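You operate a simulated robot arm through the tools that you are given. There is no shell and no other tool.

The job below is to be done with a simulated robot arm. You get a single attempt, and the scene is never put back.

JOB
Switch the printer off and put its paper away in the PAPER drawer.
Fine: slide the guide right back; shut tray and drawer.
Where things are to end (x, y in the base frame): paper stack within 60 mm of [770, -170].

It is judged by the outcome, as a careful person would: the job done as asked, and still so three seconds after it is handed in. It fails if anything else is knocked over, pushed out of place, dropped, spilled or broken.

ROBOT AND FRAMES
A 7-joint arm with a two-finger parallel gripper, fixed in place. Base frame: the origin is on the floor under the middle of its stand, x ahead of it, y to its left, z up. Units: mm, degrees, N and s.
With the tool pointing down near the work surface it reaches from about 100 to 640 mm from the base axis. Its first joint turns from -66.0 to 66.0 degrees. Payload 1.57 kg.
The tool frame sits at the grasp point between the pads (the TCP): z along the fingers, y along the line on which they close. The tips reach 30 mm beyond it. The gripper opens to 80 mm. The fingers are 17 mm wide and 12 mm thick; the gripper's body (40 by 82 mm) begins 80 mm behind the TCP.
Orientation is that of the tool frame in the base frame, as a unit quaternion [x, y, z, w]. With the fingers straight down and closing along the base's y, the tool's x points along the base's -x, its y along +y and its z along -z.

CONTROLS
- The arm moves only by the tool send_rows. Its argument "increments" is a list of rows, each an object (a shift or turn left out is 0, a gripper value left out holds the last) with "travel": the shift along the tool's x, y, z in cm, a list of three; "dr": the turn, a rotation vector about the tool's x, y, z in degrees, a list of three; "grip": the gripper command, from -1 (fully open) to 1 (shut), values between in proportion. In form: [{"travel": [x, y, z], "dr": [wx, wy, wz], "grip": grip}, ...]. A call has 1 to 20 rows; each row shifts and turns the commanded pose from where the row before left it, along the tool's axes as they then stand. Each row takes 0.2 s and may step no farther than 50 mm and 8.6 degrees from the row before; otherwise, or with a gripper value out of range, the whole call is refused. A pose out of reach is approached as far as the arm can. The call stops where the force on the tool passes 50 N (or 10 N more than at its start, if that is more) or the arm is blocked; 0.2 s more then pass. The fingers move at their own pace (about 72 mm/s each) and stop on an object; they squeeze with about 29 N. The grip force told is the motor's: it shows also when the fingers shut on nothing. Time passes only in rows, and 0.2 s behind the last, so rows that do not move let the fingers close. The reply holds the time, the measured pose of the TCP, the force on the tool along the base axes, the opening and the grip force, in the units named above and with some noise, with the torque about the TCP (base axes, N m) and any sound that the robot's microphone picked up, and new pictures: "pictures" is both (left out), scene, wrist or none.
- Cameras (640 x 400 px; columns grow to the right, rows downward): "scene" is fixed at [41.1, 420, 1431.1]; the picture's right is [-0.89, -0.45, 0.00], its down [-0.22, 0.44, -0.87] and it looks along [0.39, -0.78, -0.49] (base axes); focal length 253 px, centre (320, 200). "wrist" rides on the gripper at [72, -7, -122] in the tool frame; the picture's right is [0.09, 1.00, 0.00], its down [-0.84, 0.08, -0.54] and it looks along [-0.54, 0.05, 0.84] (tool axes); focal length 238 px, centre (320, 200). There is no depth. A picture from a camera that has moved, and an enlarged one, comes with that camera's place and axes in the base frame and with its lens.
- inspect(camera, box): a new picture of the part [left, top, right, bottom] of that camera's present view, enlarged. No time passes.
- close_job(): hands the job in; it is judged then, once.

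Places have to be worked out from the pictures, the camera data and where the tool is seen. Open the gripper and draw the arm clear of the work before you hand the job in, unless the task says otherwise.

The tools are called after ">>>" by a JSON object that holds its "name" and its "arguments". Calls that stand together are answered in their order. send_rows: Moves the arm, as the interface text tells. Its arguments: {"type":"object","properties":{"increments":{"type":"array","items":{"type":"object","properties":{"travel":{"type":"array","items":{"type":"number"}},"dr":{"type":"array","items":{"type":"number"}},"grip":{"type":"number"}}}},"pictures":{"type":"string","enum":["both","scene","wrist","none"]}},"required":["increments"]} The other tools are called the same way: inspect (camera, box) takes an enlarged picture of a part of a camera's view; close_job () hands the job in.

At the start:

```text
time: 0.0
tcp_pos: [313.2, -54.2, 1291.2]
orientation: [0.0, 1.0, 0.001, -0.001]
force: [0.8, 0.1, 0.0]
wrist_torque: [-0.02, -0.03, 0.0]
finger_gap: 80.0
finger_force: 0.1
```

scene: 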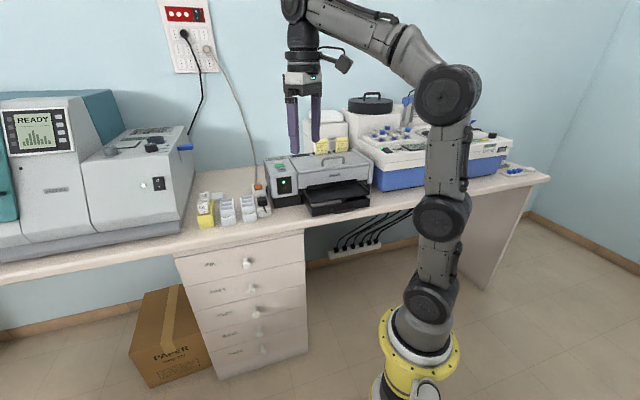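
wrist: 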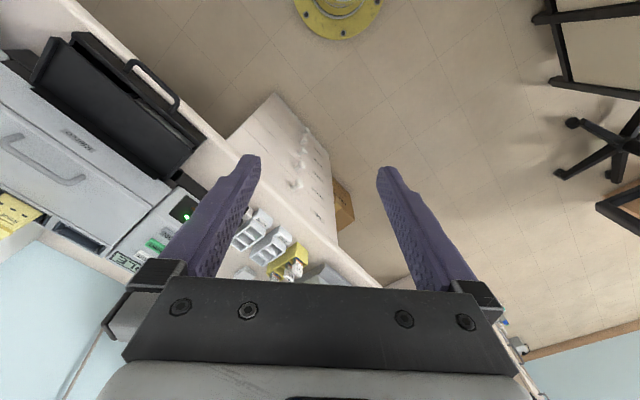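

I start by looking closely at the printer, the drawers and the surroundings before moving anything.

>>> {"name": "inspect", "arguments": {"camera": "scene", "box": [230, 130, 400, 236]}}

>>> {"name": "inspect", "arguments": {"camera": "scene", "box": [120, 220, 330, 390]}}

>>> {"name": "inspect", "arguments": {"camera": "wrist", "box": [0, 30, 340, 290]}}

```text
3.76 times, centred on (315, 183) of scene
camera zoom: at [41.1, 420.0, 1431.1], right [-0.89, -0.45, 0.0], down [-0.22, 0.44, -0.87], along [0.39, -0.78, -0.49], focal length 953 px, centre (339, 264)
```

zoom: 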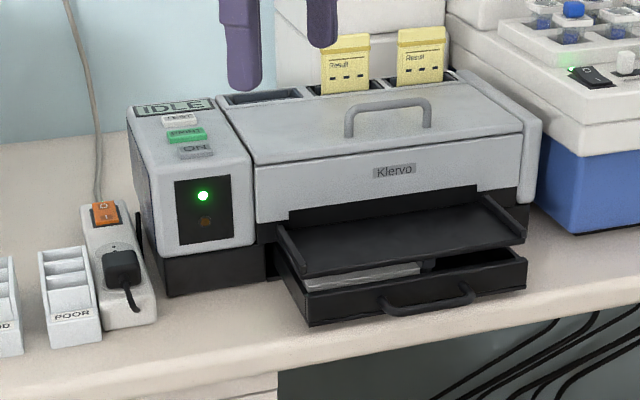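

```text
2.35 times, centred on (225, 305) of scene
camera zoom: at [41.1, 420.0, 1431.1], right [-0.89, -0.45, 0.0], down [-0.22, 0.44, -0.87], along [0.39, -0.78, -0.49], focal length 596 px, centre (544, -47)
```

zoom: 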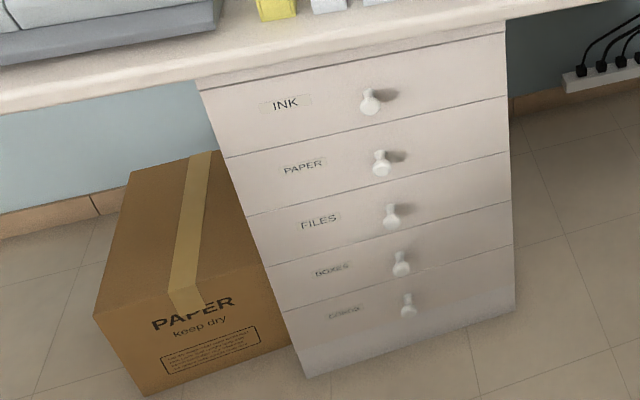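

```text
1.54 times, centred on (170, 160) of wrist
camera zoom: at [241.7, -60.5, 1412.7], right [-0.09, 1.0, 0.0], down [0.84, 0.08, 0.54], along [0.54, 0.05, -0.84], focal length 367 px, centre (551, 262)
```

zoom: 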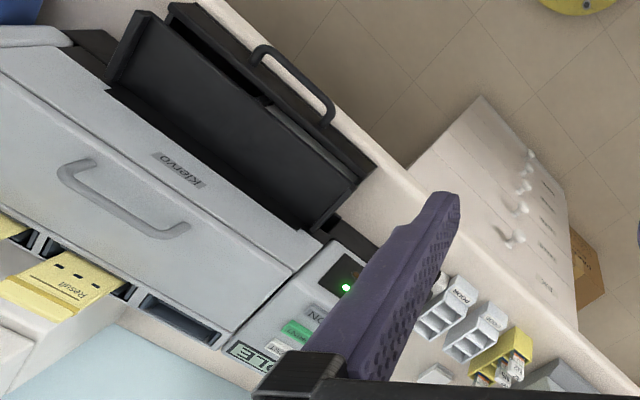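

The LED on the printer triangulates to about (559, -306, 1018), and the desk front seems to run diagonally. I zoom in further to measure the drawers, printer tray, guide and power switches.

>>> {"name": "inspect", "arguments": {"camera": "wrist", "box": [220, 90, 360, 178]}}

>>> {"name": "inspect", "arguments": {"camera": "wrist", "box": [20, 20, 220, 145]}}

>>> {"name": "inspect", "arguments": {"camera": "wrist", "box": [90, 160, 250, 290]}}

>>> {"name": "inspect", "arguments": {"camera": "scene", "box": [290, 165, 380, 221]}}

>>> {"name": "inspect", "arguments": {"camera": "scene", "box": [240, 145, 330, 215]}}

>>> {"name": "inspect", "arguments": {"camera": "scene", "box": [180, 240, 310, 321]}}

```text
4.55 times, centred on (290, 134) of wrist
camera zoom: at [241.7, -60.5, 1412.7], right [-0.09, 1.0, 0.0], down [0.84, 0.08, 0.54], along [0.54, 0.05, -0.84], focal length 1083 px, centre (456, 500)
```

zoom: 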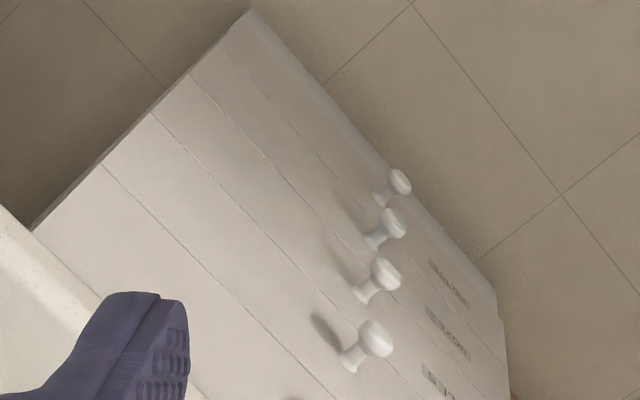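

```text
3.20 times, centred on (120, 82) of wrist
camera zoom: at [241.7, -60.5, 1412.7], right [-0.09, 1.0, 0.0], down [0.84, 0.08, 0.54], along [0.54, 0.05, -0.84], focal length 763 px, centre (960, 576)
```

zoom: 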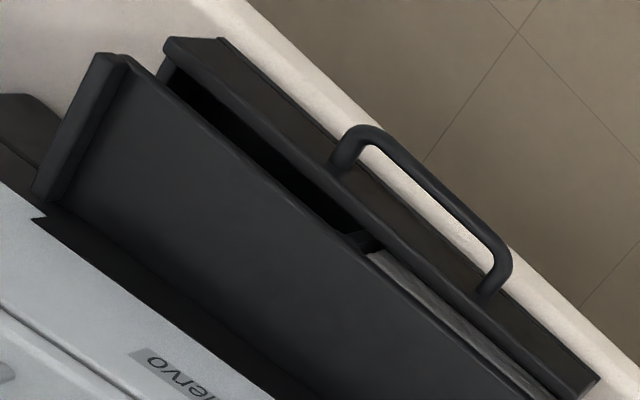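

```text
3.08 times, centred on (170, 225) of wrist
camera zoom: at [241.7, -60.5, 1412.7], right [-0.09, 1.0, 0.0], down [0.84, 0.08, 0.54], along [0.54, 0.05, -0.84], focal length 733 px, centre (782, 123)
```

zoom: 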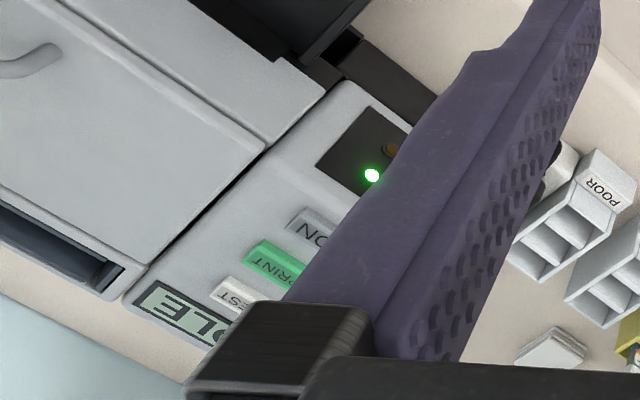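

```text
7.11 times, centred on (335, 193) of scene
camera zoom: at [41.1, 420.0, 1431.1], right [-0.89, -0.45, 0.0], down [-0.22, 0.44, -0.87], along [0.39, -0.78, -0.49], focal length 1800 px, centre (213, 250)
```

zoom: 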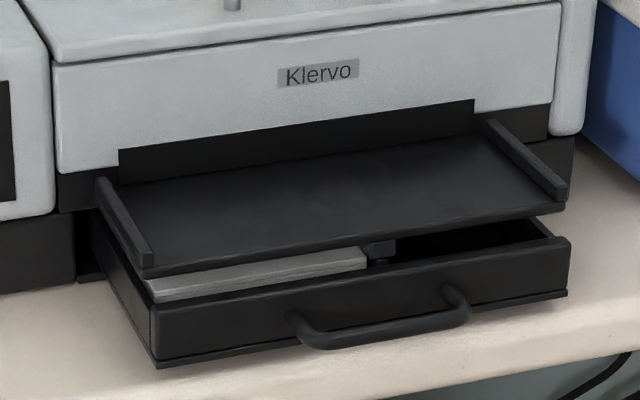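

```text
5.71 times, centred on (285, 180) of scene
camera zoom: at [41.1, 420.0, 1431.1], right [-0.89, -0.45, 0.0], down [-0.22, 0.44, -0.87], along [0.39, -0.78, -0.49], focal length 1447 px, centre (520, 314)
```

zoom: 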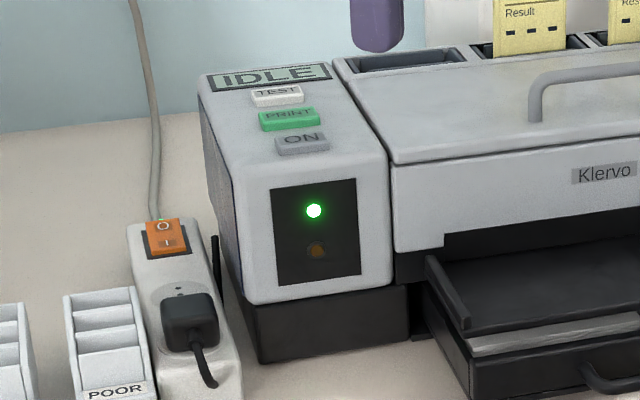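

```text
4.92 times, centred on (245, 280) of scene
camera zoom: at [41.1, 420.0, 1431.1], right [-0.89, -0.45, 0.0], down [-0.22, 0.44, -0.87], along [0.39, -0.78, -0.49], focal length 1246 px, centre (689, -196)
```

zoom: 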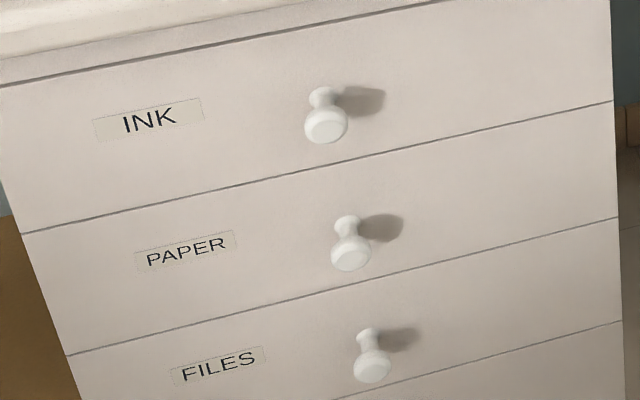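

Working it out, the desk runs diagonally (front edge along about (0.735, 0.678)). The PAPER knob is near (608, -92, 610) and the tray handle near (347, -313, 936). I move the arm to a viewing pose above the printer tray with the tool turned square to the desk.

>>> {"name": "send_rows", "arguments": {"increments": [{"travel": [0.54, -3.28, 2.42]}, {"travel": [0.54, -3.28, 2.42]}, {"travel": [0.54, -3.28, 2.42]}, {"travel": [0.54, -3.28, 2.42]}, {"travel": [0.54, -3.28, 2.42]}, {"dr": [0, 0, 7.88]}, {"dr": [0, 0, 7.88]}, {"dr": [0, 0, 7.88]}, {"dr": [0, 0, 7.88]}, {"dr": [0, 0, 7.88]}, {"dr": [0, 0, 7.88]}, {}], "pictures": "both"}}

```text
time: 2.6
tcp_pos: [286.0, -218.0, 1170.8]
orientation: [0.403, 0.915, -0.001, 0.0]
force: [-0.5, -0.2, -0.6]
wrist_torque: [-0.01, -0.02, 0.01]
finger_gap: 80.0
finger_force: 0.1
camera wrist: at [232.6, -169.7, 1292.4], right [0.67, 0.74, 0.0], down [0.62, -0.56, 0.54], along [0.4, -0.36, -0.84], focal length 238 px, centre (320, 200)
```

scene: 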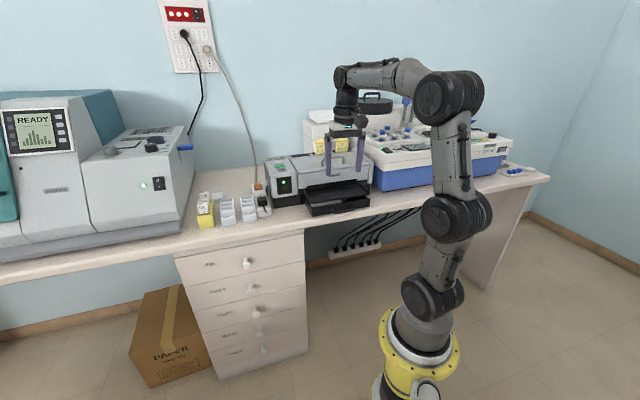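
wrist: 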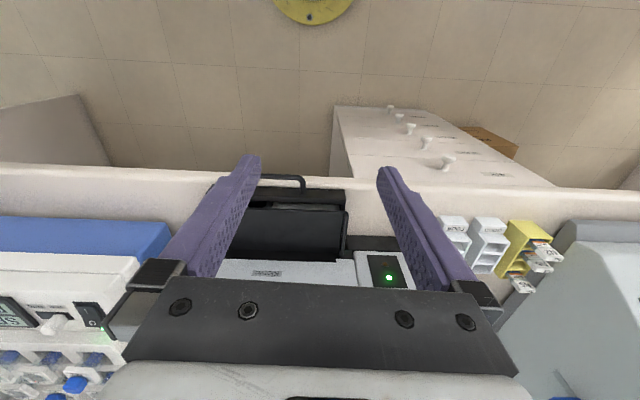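

The new view shows the desk edge runs at exactly 45° in the base frame. I zoom into the printer tray and the drawers from here.

>>> {"name": "inspect", "arguments": {"camera": "wrist", "box": [190, 160, 430, 310]}}

>>> {"name": "inspect", "arguments": {"camera": "wrist", "box": [310, 90, 560, 246]}}

>>> {"name": "inspect", "arguments": {"camera": "scene", "box": [180, 150, 400, 287]}}

```text
2.67 times, centred on (310, 235) of wrist
camera zoom: at [232.6, -169.7, 1292.4], right [0.67, 0.74, 0.0], down [0.62, -0.56, 0.54], along [0.4, -0.36, -0.84], focal length 636 px, centre (347, 107)
```

zoom: 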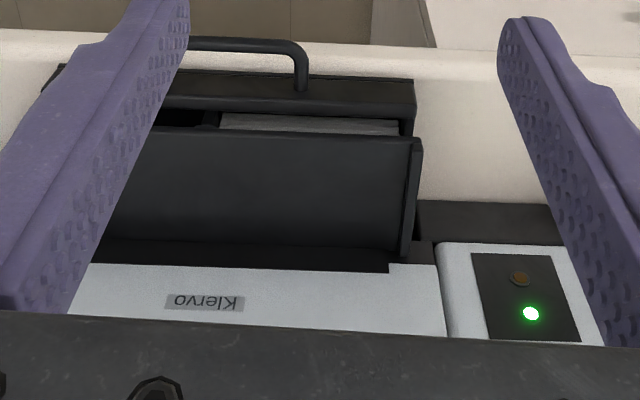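

```text
2.56 times, centred on (435, 168) of wrist
camera zoom: at [232.6, -169.7, 1292.4], right [0.67, 0.74, 0.0], down [0.62, -0.56, 0.54], along [0.4, -0.36, -0.84], focal length 610 px, centre (26, 282)
```

zoom: 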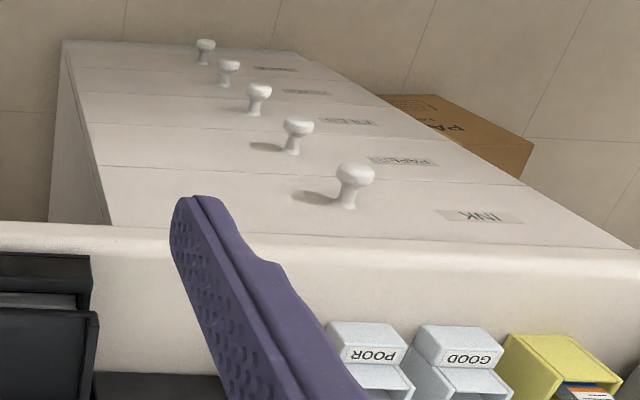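

```text
2.91 times, centred on (290, 218) of scene
camera zoom: at [41.1, 420.0, 1431.1], right [-0.89, -0.45, 0.0], down [-0.22, 0.44, -0.87], along [0.39, -0.78, -0.49], focal length 736 px, centre (407, 146)
```

zoom: 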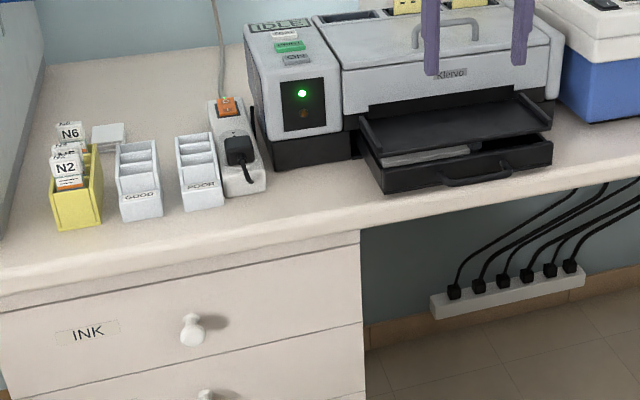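

I judge the desk top at z≈900 and the ON button near (586, -337, 1049); the PAPER knob is at p=365, q=496, z=612 in desk-aligned coordinates (p along the edge, q into the desk). I square the tool to the desk and move to look closely at the control panel.

>>> {"name": "send_rows", "arguments": {"increments": [{"dr": [0, 0, -2.4]}, {"travel": [-3.28, 2.56, -0.6]}, {"travel": [-3.28, 2.56, -0.6]}, {"travel": [-3.28, 2.56, -0.6]}, {"travel": [-3.28, 2.56, -0.6]}, {"travel": [-3.28, 2.56, -0.6]}, {}], "pictures": "both"}}

```text
time: 4.2
tcp_pos: [477.6, -237.9, 1188.8]
orientation: [0.382, 0.924, 0.0, 0.0]
force: [-0.3, 0.9, -0.5]
wrist_torque: [-0.02, -0.01, -0.01]
finger_gap: 79.7
finger_force: 0.1
out of reach, approached as far as the arm can: row 6
camera wrist: at [422.4, -191.7, 1311.7], right [0.64, 0.77, 0.0], down [0.65, -0.54, 0.54], along [0.42, -0.35, -0.84], focal length 238 px, centre (320, 200)
```

scene: 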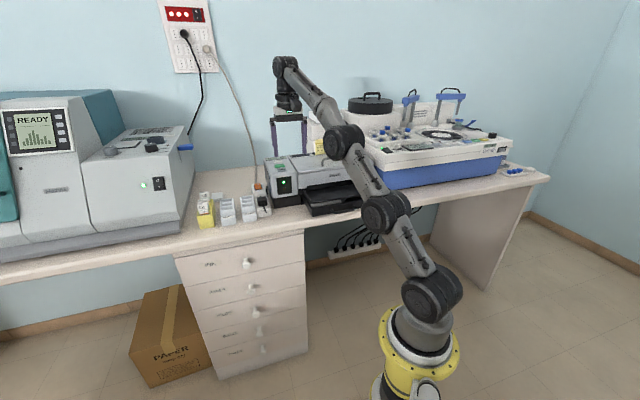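
wrist: 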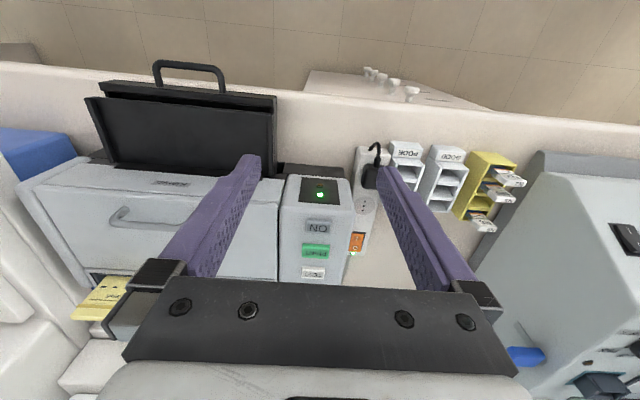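

The arm ran out of reach here with the tool straight down, so the button will need a tilted tool. I zoom in to locate the ON button and check the strip.

>>> {"name": "inspect", "arguments": {"camera": "wrist", "box": [250, 130, 420, 290]}}

>>> {"name": "inspect", "arguments": {"camera": "wrist", "box": [60, 50, 300, 200]}}

```text
2.50 times, centred on (335, 210) of wrist
camera zoom: at [422.4, -191.7, 1311.7], right [0.64, 0.77, 0.0], down [0.65, -0.54, 0.54], along [0.42, -0.35, -0.84], focal length 596 px, centre (282, 175)
```

zoom: 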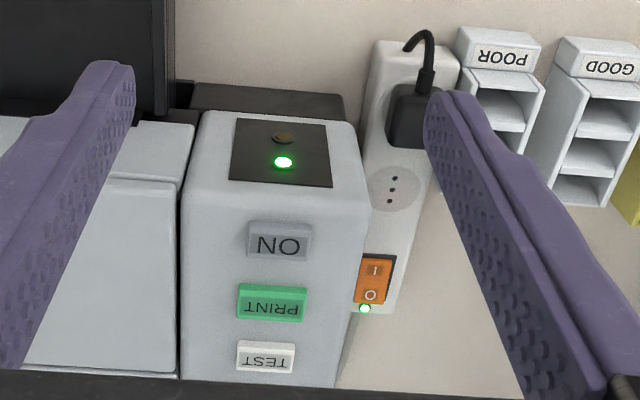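

```text
2.67 times, centred on (180, 125) of wrist
camera zoom: at [422.4, -191.7, 1311.7], right [0.64, 0.77, 0.0], down [0.65, -0.54, 0.54], along [0.42, -0.35, -0.84], focal length 636 px, centre (693, 400)
```

zoom: 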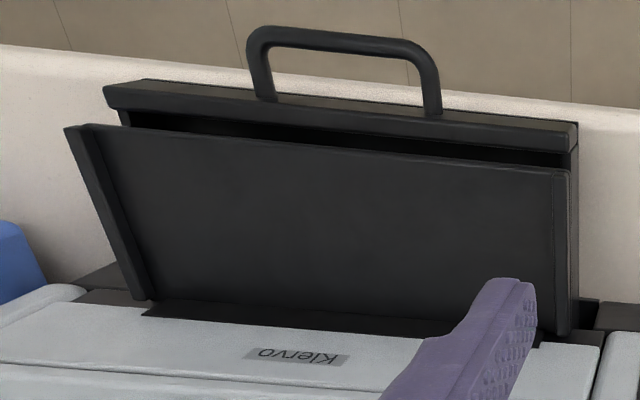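

The panel is clear: LED on, display IDLE, ON button at about p=180, q=647, z=1051. I close the gripper and tilt the fingers 30° outward to extend the reach.

>>> {"name": "send_rows", "arguments": {"increments": [{"dr": [0, -7.5, 0], "grip": 1}, {"dr": [0, -7.5, 0]}, {"dr": [0, -7.5, 0]}, {"dr": [0, -7.5, 0]}, {}, {}], "pictures": "wrist"}}

```text
time: 5.6
tcp_pos: [480.2, -237.7, 1189.9]
orientation: [0.368, 0.893, -0.098, 0.239]
force: [-1.4, -0.3, 0.3]
wrist_torque: [0.01, 0.02, 0.03]
finger_gap: 0.0
finger_force: 21.9
camera wrist: at [388.4, -154.6, 1259.7], right [0.65, 0.76, -0.05], down [0.38, -0.26, 0.89], along [0.66, -0.59, -0.46], focal length 238 px, centre (320, 200)
```

wrist: 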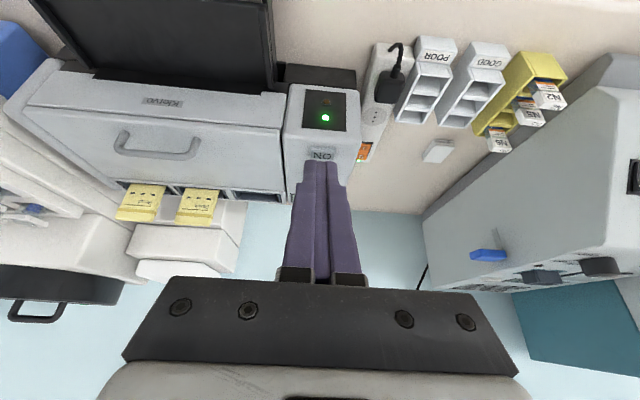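

Tilt reached and the TCP is at p=171.5, q=507.6, z=1190. I move the closed tips to about 40 mm above the ON button.

>>> {"name": "send_rows", "arguments": {"increments": [{"travel": [-1.98, 0.21, 3.13]}, {"travel": [-1.98, 0.21, 3.13]}, {"travel": [-1.98, 0.21, 3.13]}, {"travel": [-1.98, 0.21, 3.13]}, {}], "pictures": "both"}}

```text
time: 6.8
tcp_pos: [576.4, -323.3, 1122.9]
orientation: [0.369, 0.893, -0.099, 0.238]
force: [-0.4, -0.6, -0.5]
wrist_torque: [0.03, 0.02, -0.02]
finger_gap: 0.0
finger_force: 20.9
camera wrist: at [486.3, -242.1, 1192.8], right [0.65, 0.76, -0.05], down [0.38, -0.26, 0.89], along [0.66, -0.59, -0.46], focal length 238 px, centre (320, 200)
```

scene: 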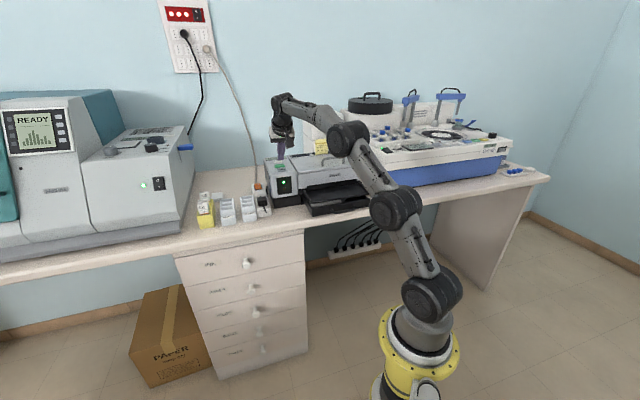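
wrist: 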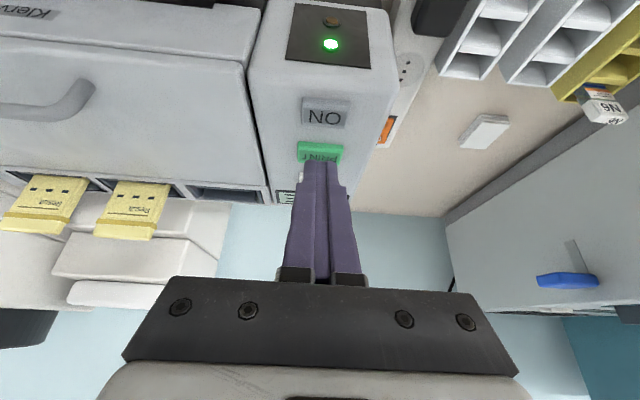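

The tip is right above the ON button (tip corner at q≈644, z≈1093; the button re-measured at p=180, q=645). I lower it in small steps until it presses.

>>> {"name": "send_rows", "arguments": {"increments": [{"travel": [0.9, 0, 1.56]}, {"travel": [0.9, 0, 1.56]}, {"travel": [0.1, 0, 0.173]}, {}], "pictures": "wrist"}}

```text
time: 7.8
tcp_pos: [579.4, -325.0, 1087.7]
orientation: [0.368, 0.892, -0.098, 0.242]
force: [-1.7, 1.5, 9.4]
wrist_torque: [0.01, -0.04, 0.0]
finger_gap: 0.0
finger_force: 21.4
heard: click, click
camera wrist: at [487.6, -241.9, 1155.7], right [0.65, 0.76, -0.04], down [0.37, -0.26, 0.89], along [0.67, -0.59, -0.45], focal length 238 px, centre (320, 200)
```

wrist: 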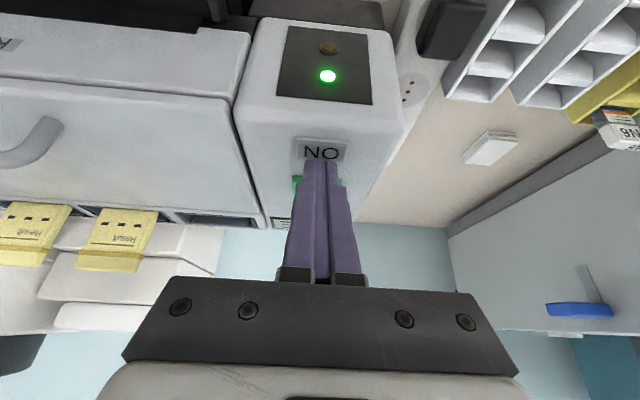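

Contact with 9 N and clicks were heard, but the LED is still green. I hold still for a moment to see whether a longer hold is needed.

>>> {"name": "send_rows", "arguments": {"increments": [{}, {}, {}], "pictures": "both"}}

>>> {"name": "inspect", "arguments": {"camera": "scene", "box": [240, 130, 340, 215]}}

```text
time: 8.6
tcp_pos: [579.6, -324.1, 1085.7]
orientation: [0.368, 0.893, -0.099, 0.241]
force: [2.4, -1.3, 12.7]
wrist_torque: [-0.1, -0.13, 0.01]
finger_gap: 0.0
finger_force: 21.3
camera wrist: at [487.7, -241.9, 1155.0], right [0.65, 0.76, -0.05], down [0.37, -0.26, 0.89], along [0.67, -0.59, -0.45], focal length 238 px, centre (320, 200)
```

scene: 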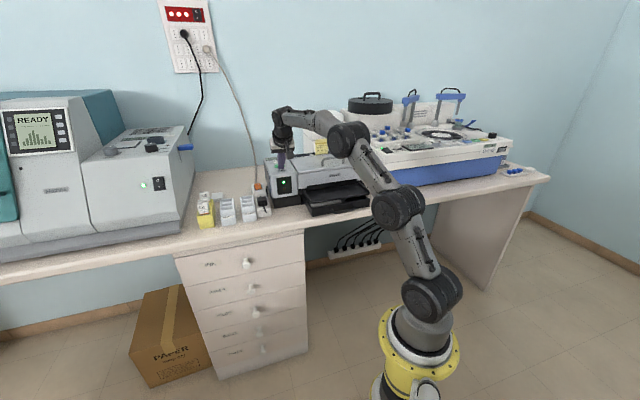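
wrist: 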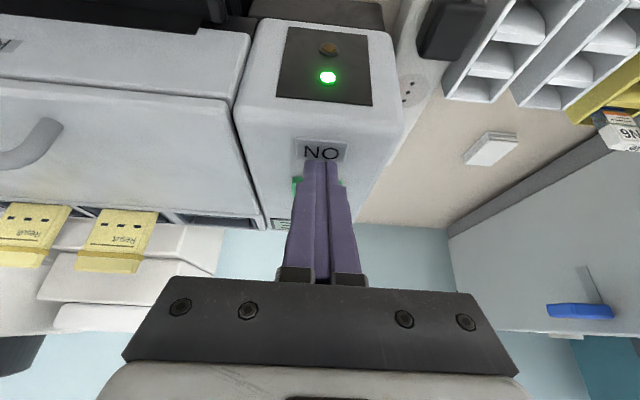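

```text
4.71 times, centred on (290, 172) of scene
camera zoom: at [40.9, 420.2, 1431.1], right [-0.89, -0.45, 0.0], down [-0.22, 0.44, -0.87], along [0.39, -0.78, -0.49], focal length 1191 px, centre (461, 329)
```

zoom: 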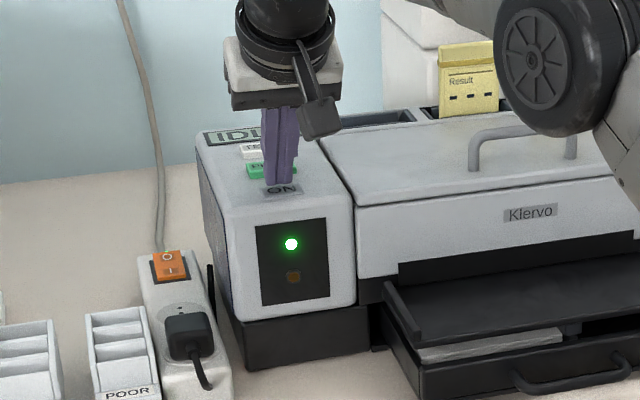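

Still IDLE and green after holding. I lift off the button and look at whether the state changes on release.

>>> {"name": "send_rows", "arguments": {"increments": [{"travel": [-0.5, 0, -0.87]}, {"travel": [-1.0, 0, -1.73]}, {}, {}], "pictures": "wrist"}}

>>> {"name": "inspect", "arguments": {"camera": "scene", "box": [240, 130, 340, 215]}}

>>> {"name": "inspect", "arguments": {"camera": "wrist", "box": [220, 0, 440, 230]}}

```text
time: 9.6
tcp_pos: [581.5, -323.7, 1116.0]
orientation: [0.368, 0.893, -0.098, 0.238]
force: [0.4, -0.4, 0.3]
wrist_torque: [0.01, 0.0, -0.01]
finger_gap: 0.2
finger_force: 21.3
camera wrist: at [489.4, -242.0, 1183.9], right [0.65, 0.76, -0.05], down [0.38, -0.27, 0.89], along [0.66, -0.59, -0.46], focal length 238 px, centre (320, 200)
```

wrist: 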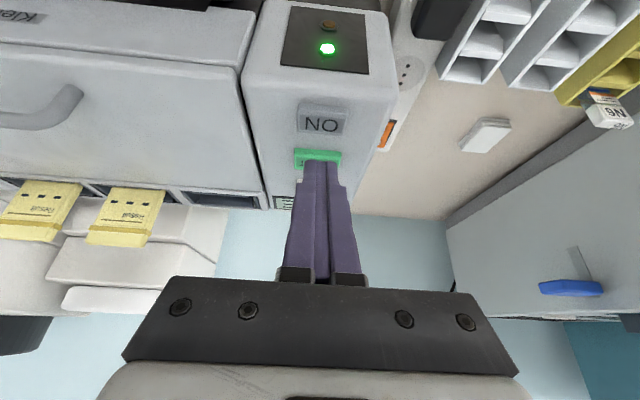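

```text
4.71 times, centred on (290, 172) of scene
camera zoom: at [41.1, 420.0, 1431.1], right [-0.89, -0.45, 0.0], down [-0.22, 0.44, -0.87], along [0.39, -0.78, -0.49], focal length 1191 px, centre (461, 329)
```

zoom: 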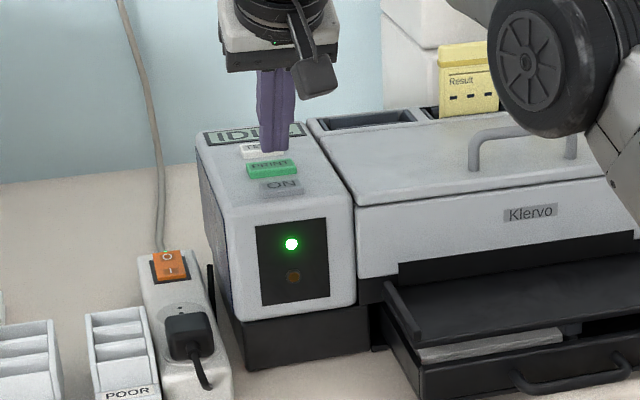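

```text
1.74 times, centred on (330, 115) of wrist
camera zoom: at [489.4, -242.0, 1183.9], right [0.65, 0.76, -0.05], down [0.38, -0.27, 0.89], along [0.66, -0.59, -0.46], focal length 414 px, centre (303, 348)
```

zoom: 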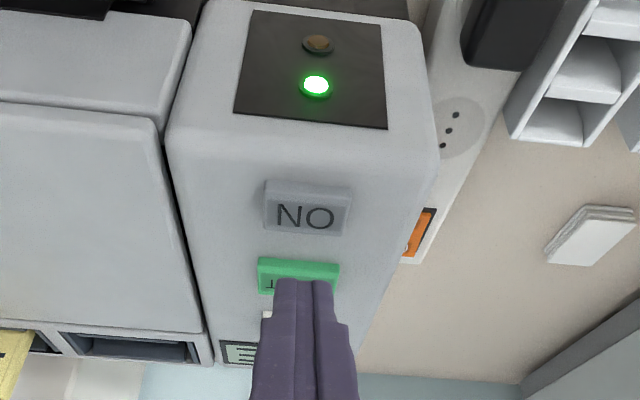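

The printer remained on; the two clicks may have been a double actuation. I'll press again gently, going down in small steps and watching for a single click.

>>> {"name": "send_rows", "arguments": {"increments": [{"travel": [1.0, 0, 1.73]}, {"travel": [0.1, 0, 0.173]}, {}], "pictures": "none"}}

>>> {"name": "send_rows", "arguments": {"increments": [{"travel": [0.1, 0, 0.173]}, {"travel": [0.1, 0, 0.173]}], "pictures": "wrist"}}

```text
time: 10.4
tcp_pos: [580.5, -322.4, 1091.2]
orientation: [0.369, 0.893, -0.099, 0.24]
force: [-0.6, 0.7, 0.5]
wrist_torque: [-0.01, 0.02, 0.0]
finger_gap: 0.0
finger_force: 20.6
```

```text
time: 11.0
tcp_pos: [580.2, -322.8, 1089.1]
orientation: [0.368, 0.893, -0.098, 0.241]
force: [1.0, 0.1, 2.8]
wrist_torque: [0.01, -0.01, 0.02]
finger_gap: 0.1
finger_force: 21.3
heard: click
camera wrist: at [488.7, -241.5, 1157.9], right [0.65, 0.76, -0.05], down [0.37, -0.26, 0.89], along [0.67, -0.59, -0.46], focal length 238 px, centre (320, 200)
```

wrist: 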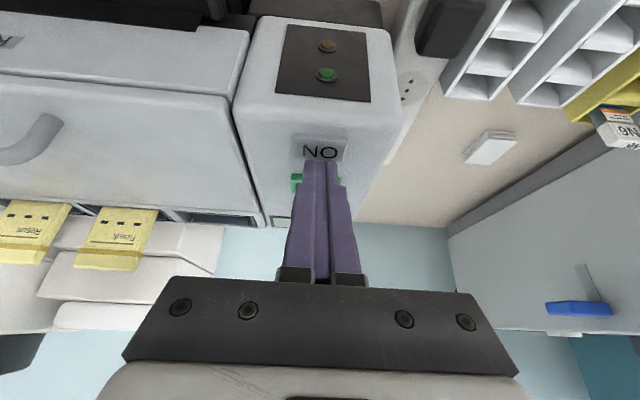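

A single click was heard and the LED has gone dark. I lift straight off and verify it stays off.

>>> {"name": "send_rows", "arguments": {"increments": [{"travel": [-0.75, 0, -1.3]}, {"travel": [-1.5, 0, -2.6]}, {"travel": [-1.5, 0, -2.6]}, {}], "pictures": "both"}}

>>> {"name": "inspect", "arguments": {"camera": "scene", "box": [240, 130, 340, 215]}}

```text
time: 12.0
tcp_pos: [581.7, -324.0, 1164.0]
orientation: [0.368, 0.893, -0.099, 0.239]
force: [-0.9, 0.0, -0.5]
wrist_torque: [-0.03, -0.03, 0.05]
finger_gap: 0.1
finger_force: 21.7
camera wrist: at [490.3, -242.6, 1234.6], right [0.65, 0.76, -0.05], down [0.38, -0.27, 0.89], along [0.66, -0.59, -0.46], focal length 238 px, centre (320, 200)
```

scene: 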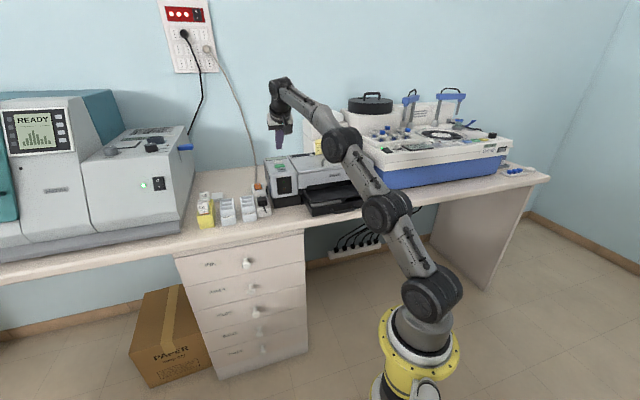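
wrist: 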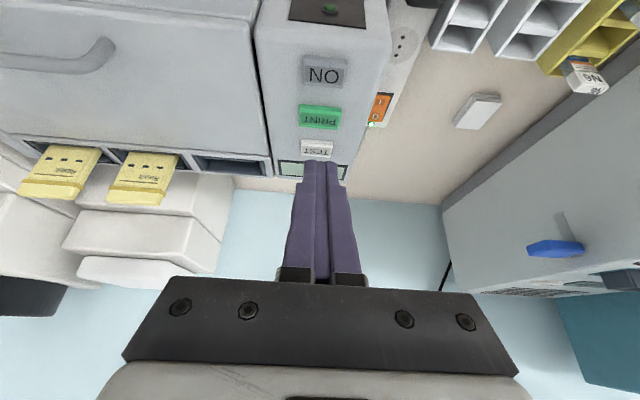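

```text
4.71 times, centred on (290, 172) of scene
camera zoom: at [41.1, 420.0, 1431.1], right [-0.89, -0.45, 0.0], down [-0.22, 0.44, -0.87], along [0.39, -0.78, -0.49], focal length 1191 px, centre (461, 329)
```

zoom: 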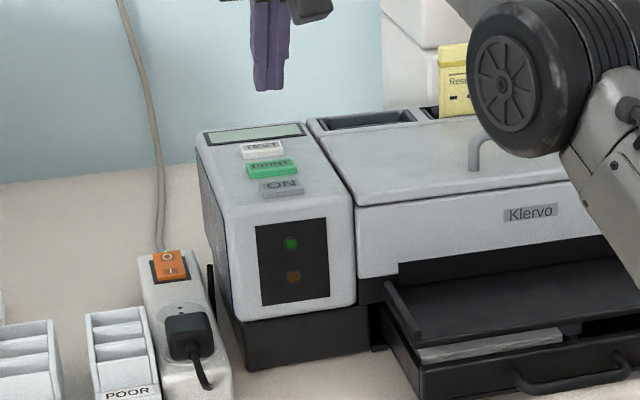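

The printer is off (LED dark, display blank). Next I retreat and go to a close frontal view of the paper tray, at roughly p=-18, q=350, z=1050, opening the gripper.

>>> {"name": "send_rows", "arguments": {"increments": [{"travel": [3.14, -2.5, -1.81]}, {"travel": [3.14, -2.5, -1.81]}, {"travel": [3.14, -2.5, -1.81]}, {"travel": [3.14, -2.5, -1.81]}, {"travel": [3.14, -2.5, -1.81]}, {"travel": [3.14, -2.5, -1.81]}, {"travel": [3.14, -2.5, -1.81]}, {"travel": [3.14, -2.5, -1.81]}, {"travel": [1.9, 0, 3.29], "grip": -1}, {"travel": [1.9, 0, 3.29]}, {"travel": [1.9, 0, 3.29]}, {}], "pictures": "both"}}

>>> {"name": "inspect", "arguments": {"camera": "wrist", "box": [140, 60, 500, 285]}}

```text
time: 14.6
tcp_pos: [234.5, -261.0, 1046.9]
orientation: [0.369, 0.893, -0.099, 0.239]
force: [-0.6, -0.4, -0.5]
wrist_torque: [0.01, 0.01, -0.01]
finger_gap: 79.9
finger_force: 0.1
camera wrist: at [143.4, -179.8, 1116.8], right [0.65, 0.76, -0.05], down [0.38, -0.27, 0.89], along [0.66, -0.59, -0.46], focal length 238 px, centre (320, 200)
```

scene: 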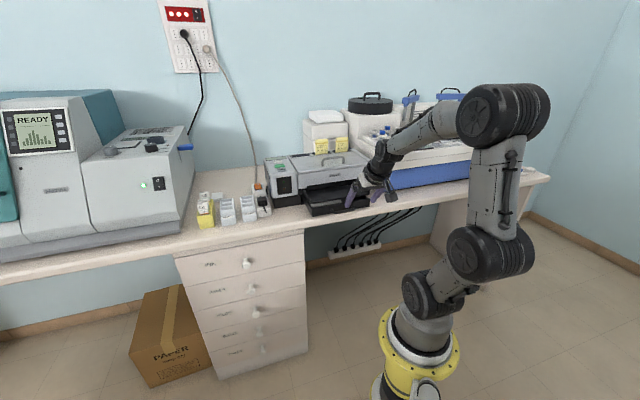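
wrist: 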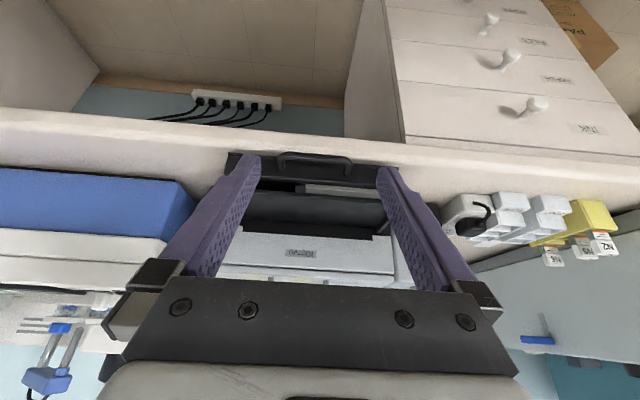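

```text
1.78 times, centred on (320, 172) of wrist
camera zoom: at [143.4, -179.8, 1116.8], right [0.65, 0.76, -0.05], down [0.38, -0.27, 0.89], along [0.66, -0.59, -0.46], focal length 424 px, centre (320, 249)
```

zoom: 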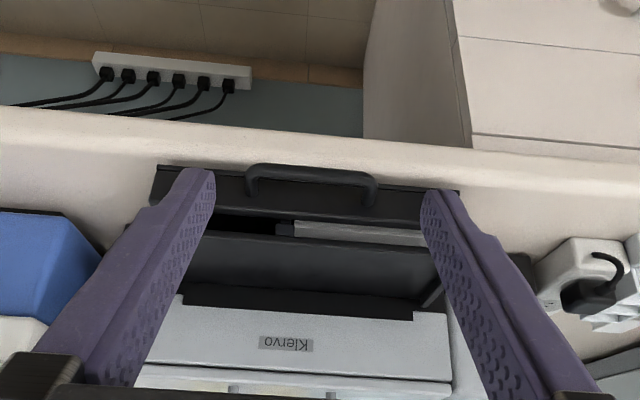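

I zoom more on the tray and handle in this frontal view to measure clearances.

>>> {"name": "inspect", "arguments": {"camera": "wrist", "box": [220, 120, 410, 239]}}

>>> {"name": "inspect", "arguments": {"camera": "wrist", "box": [260, 140, 370, 209]}}

>>> {"name": "inspect", "arguments": {"camera": "scene", "box": [300, 165, 390, 221]}}

```text
3.36 times, centred on (315, 180) of wrist
camera zoom: at [143.4, -179.8, 1116.8], right [0.65, 0.76, -0.05], down [0.38, -0.27, 0.89], along [0.66, -0.59, -0.46], focal length 801 px, centre (337, 269)
```

zoom: 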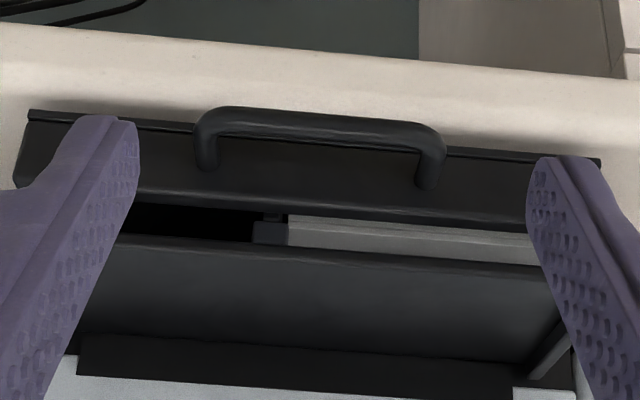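

```text
5.80 times, centred on (315, 174) of wrist
camera zoom: at [143.4, -179.8, 1116.8], right [0.65, 0.76, -0.05], down [0.38, -0.27, 0.89], along [0.66, -0.59, -0.46], focal length 1382 px, centre (349, 348)
```

zoom: 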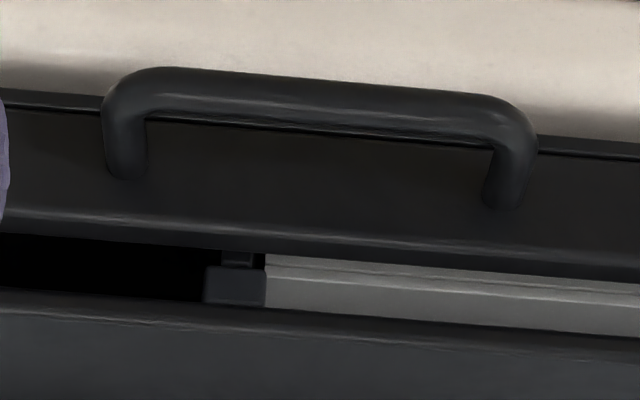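

```text
7.11 times, centred on (345, 193) of scene
camera zoom: at [41.1, 420.0, 1431.1], right [-0.89, -0.45, 0.0], down [-0.22, 0.44, -0.87], along [0.39, -0.78, -0.49], focal length 1800 px, centre (142, 250)
```

zoom: 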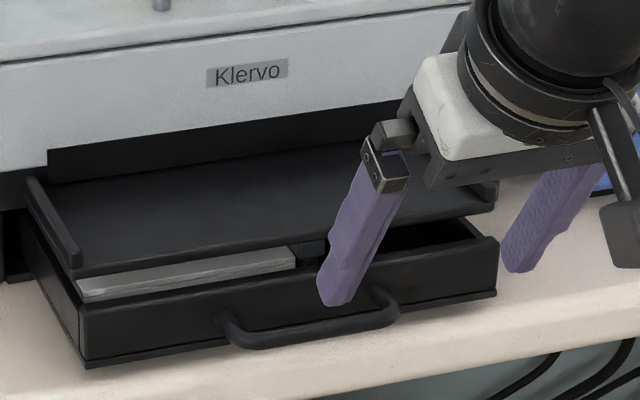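

Handle bar measured at q≈472.5, z≈931, p from -60 to +25, with a gap of about 29 mm to the tray face (q≈506). I set the tool vertical, close the fingers, and move above that gap to hook the handle from behind.

>>> {"name": "send_rows", "arguments": {"increments": [{"dr": [0, 7.5, 0], "grip": 1}, {"dr": [0, 7.5, 0]}, {"dr": [0, 7.5, 0]}, {"dr": [0, 7.5, 0]}, {"travel": [-3.55, 0, 0]}, {"travel": [-3.55, 0, 0]}, {"travel": [-3.55, 0, 0]}, {"travel": [-3.55, 0, 0]}, {"travel": [0, 0, 3.0]}, {}], "pictures": "both"}}

>>> {"name": "inspect", "arguments": {"camera": "wrist", "box": [180, 40, 460, 240]}}

>>> {"name": "inspect", "arguments": {"camera": "scene", "box": [290, 150, 390, 221]}}

```text
time: 16.8
tcp_pos: [335.5, -360.1, 1018.0]
orientation: [0.381, 0.925, 0.0, -0.001]
force: [-0.8, -0.2, 1.4]
wrist_torque: [0.0, 0.0, -0.02]
finger_gap: 0.0
finger_force: 21.8
camera wrist: at [280.6, -315.3, 1140.7], right [0.64, 0.77, 0.0], down [0.65, -0.54, 0.54], along [0.42, -0.35, -0.84], focal length 238 px, centre (320, 200)
```

scene: 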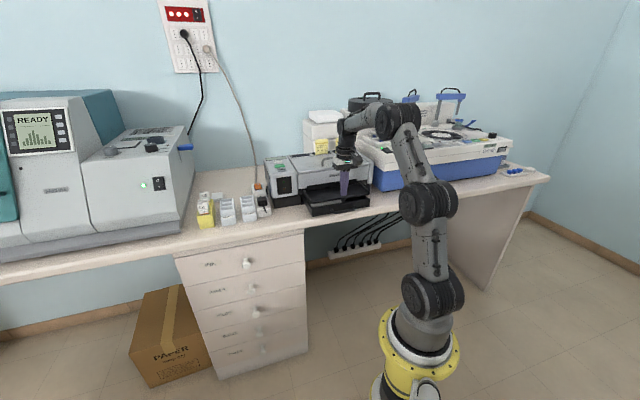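
wrist: 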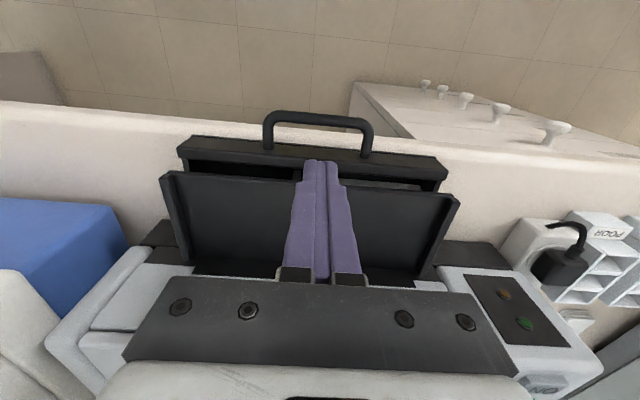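

```text
2.00 times, centred on (320, 140) of wrist
camera zoom: at [280.6, -315.3, 1140.7], right [0.64, 0.77, 0.0], down [0.65, -0.54, 0.54], along [0.42, -0.35, -0.84], focal length 477 px, centre (320, 320)
```

zoom: 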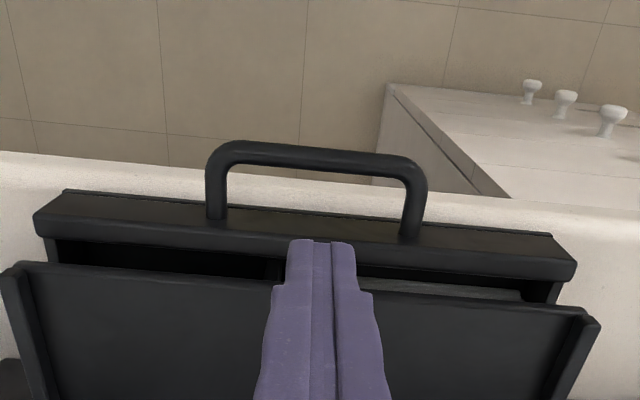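

```text
5.63 times, centred on (340, 186) of scene
camera zoom: at [41.1, 420.0, 1431.1], right [-0.89, -0.45, 0.0], down [-0.22, 0.44, -0.87], along [0.39, -0.78, -0.49], focal length 1426 px, centre (207, 282)
```

zoom: 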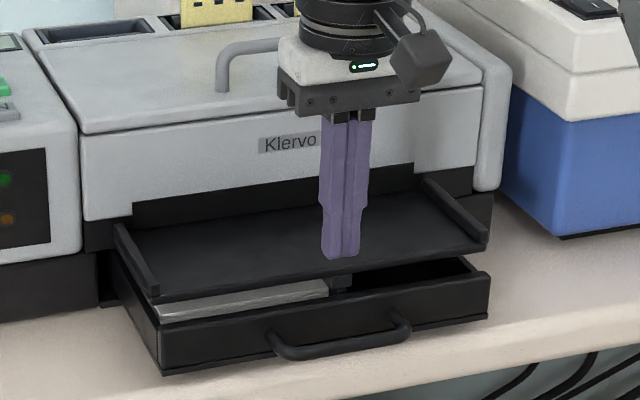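

The fingers are centred over the gap (TCP q=491.9; bar inner edge ≈477, face ≈506). I lower them behind the bar to tip z≈916.

>>> {"name": "send_rows", "arguments": {"increments": [{"travel": [0, 0, 2.4]}, {"travel": [0, 0, 2.4]}, {"travel": [0, 0, 1.2]}, {"travel": [0, 0, 1.2]}, {}], "pictures": "wrist"}}

>>> {"name": "inspect", "arguments": {"camera": "scene", "box": [290, 150, 390, 221]}}

```text
time: 18.0
tcp_pos: [333.9, -362.0, 945.8]
orientation: [0.382, 0.924, 0.001, -0.001]
force: [-0.1, -0.7, -0.7]
wrist_torque: [0.0, 0.0, -0.01]
finger_gap: 0.3
finger_force: 21.4
camera wrist: at [280.0, -316.1, 1067.4], right [0.64, 0.77, 0.0], down [0.65, -0.54, 0.54], along [0.42, -0.35, -0.84], focal length 238 px, centre (320, 200)
```

wrist: 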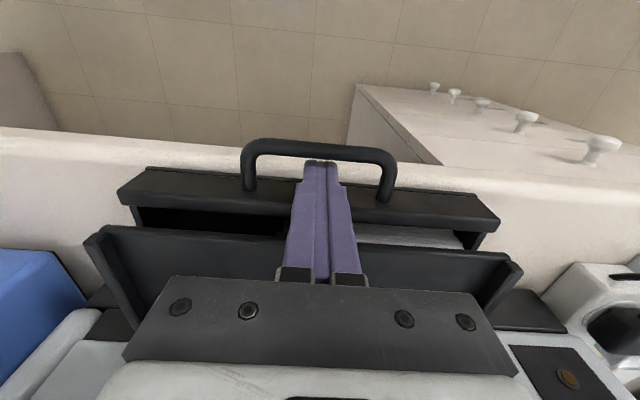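

```text
5.63 times, centred on (340, 186) of scene
camera zoom: at [41.1, 420.0, 1431.1], right [-0.89, -0.45, 0.0], down [-0.22, 0.44, -0.87], along [0.39, -0.78, -0.49], focal length 1426 px, centre (207, 282)
```

zoom: 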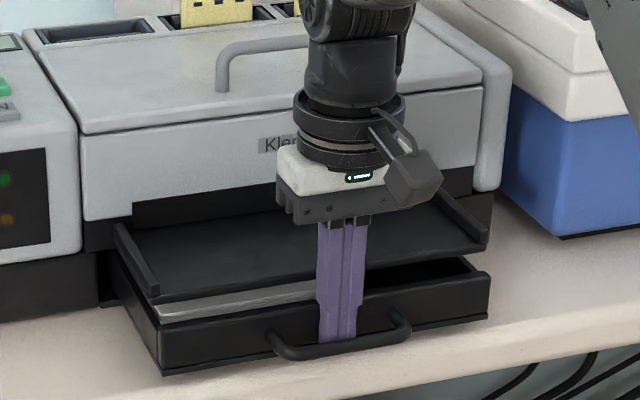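

The fingers sit behind the bar with no contact force. I pull the tray toward the robot gently.

>>> {"name": "send_rows", "arguments": {"increments": [{"travel": [1.0, 0, 0]}, {"travel": [1.5, 0, 0]}, {"travel": [1.5, 0, 0]}, {"travel": [1.5, 0, 0]}, {"travel": [1.5, 0, 0]}, {}], "pictures": "both"}}

```text
time: 19.4
tcp_pos: [284.9, -312.7, 946.1]
orientation: [0.382, 0.924, 0.0, 0.0]
force: [-0.5, -1.0, -0.4]
wrist_torque: [-0.03, 0.02, 0.0]
finger_gap: 0.0
finger_force: 21.7
camera wrist: at [229.9, -266.3, 1067.9], right [0.64, 0.77, 0.0], down [0.65, -0.54, 0.54], along [0.42, -0.35, -0.84], focal length 238 px, centre (320, 200)
```

scene: 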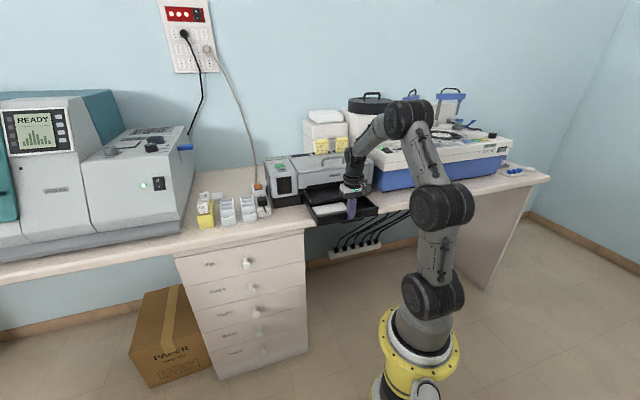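
wrist: 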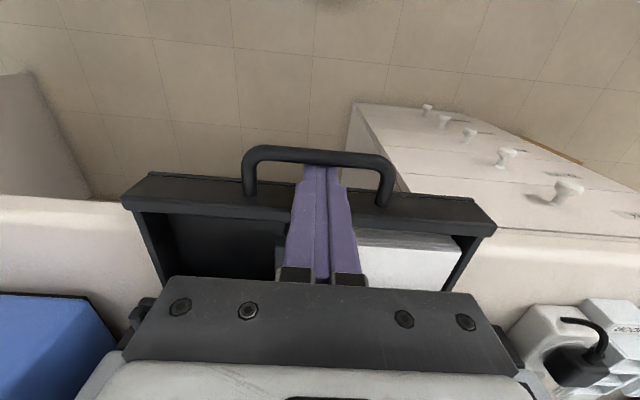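

The tray slides out freely. I pull further, watching for a stop.

>>> {"name": "send_rows", "arguments": {"increments": [{"travel": [1.5, 0, 0]}, {"travel": [1.5, 0, 0]}, {"travel": [1.5, 0, 0]}, {"travel": [1.5, 0, 0]}, {}], "pictures": "both"}}

>>> {"name": "inspect", "arguments": {"camera": "scene", "box": [290, 150, 390, 230]}}

```text
time: 20.6
tcp_pos: [242.3, -270.9, 947.3]
orientation: [0.382, 0.924, 0.0, 0.001]
force: [5.0, -5.8, -2.0]
wrist_torque: [-0.08, -0.16, -0.01]
finger_gap: 0.0
finger_force: 21.3
camera wrist: at [186.5, -226.0, 1068.6], right [0.64, 0.77, 0.0], down [0.65, -0.53, 0.54], along [0.42, -0.35, -0.84], focal length 238 px, centre (320, 200)
```

scene: 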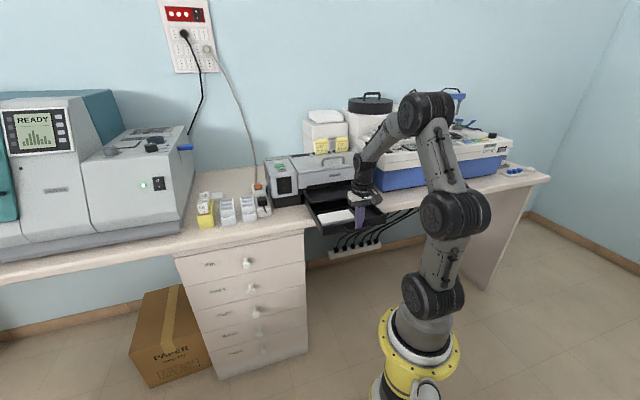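
wrist: 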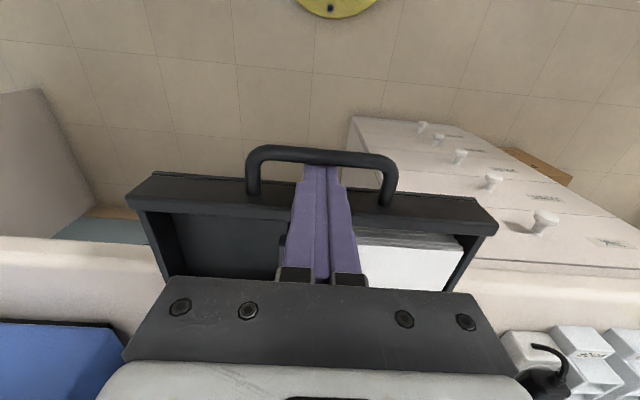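

```text
5.00 times, centred on (340, 190) of scene
camera zoom: at [41.3, 419.9, 1431.2], right [-0.89, -0.45, 0.0], down [-0.22, 0.44, -0.87], along [0.39, -0.78, -0.49], focal length 1266 px, centre (220, 250)
```

zoom: 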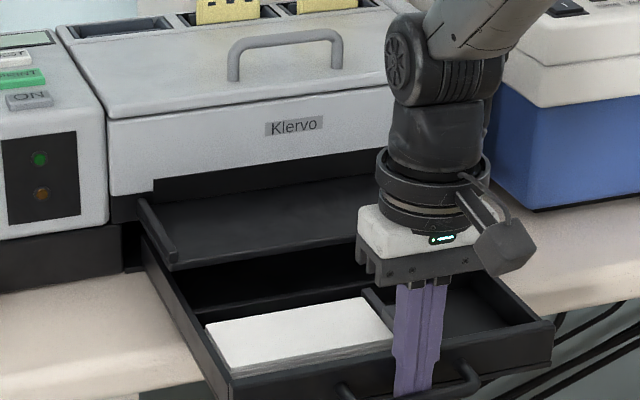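

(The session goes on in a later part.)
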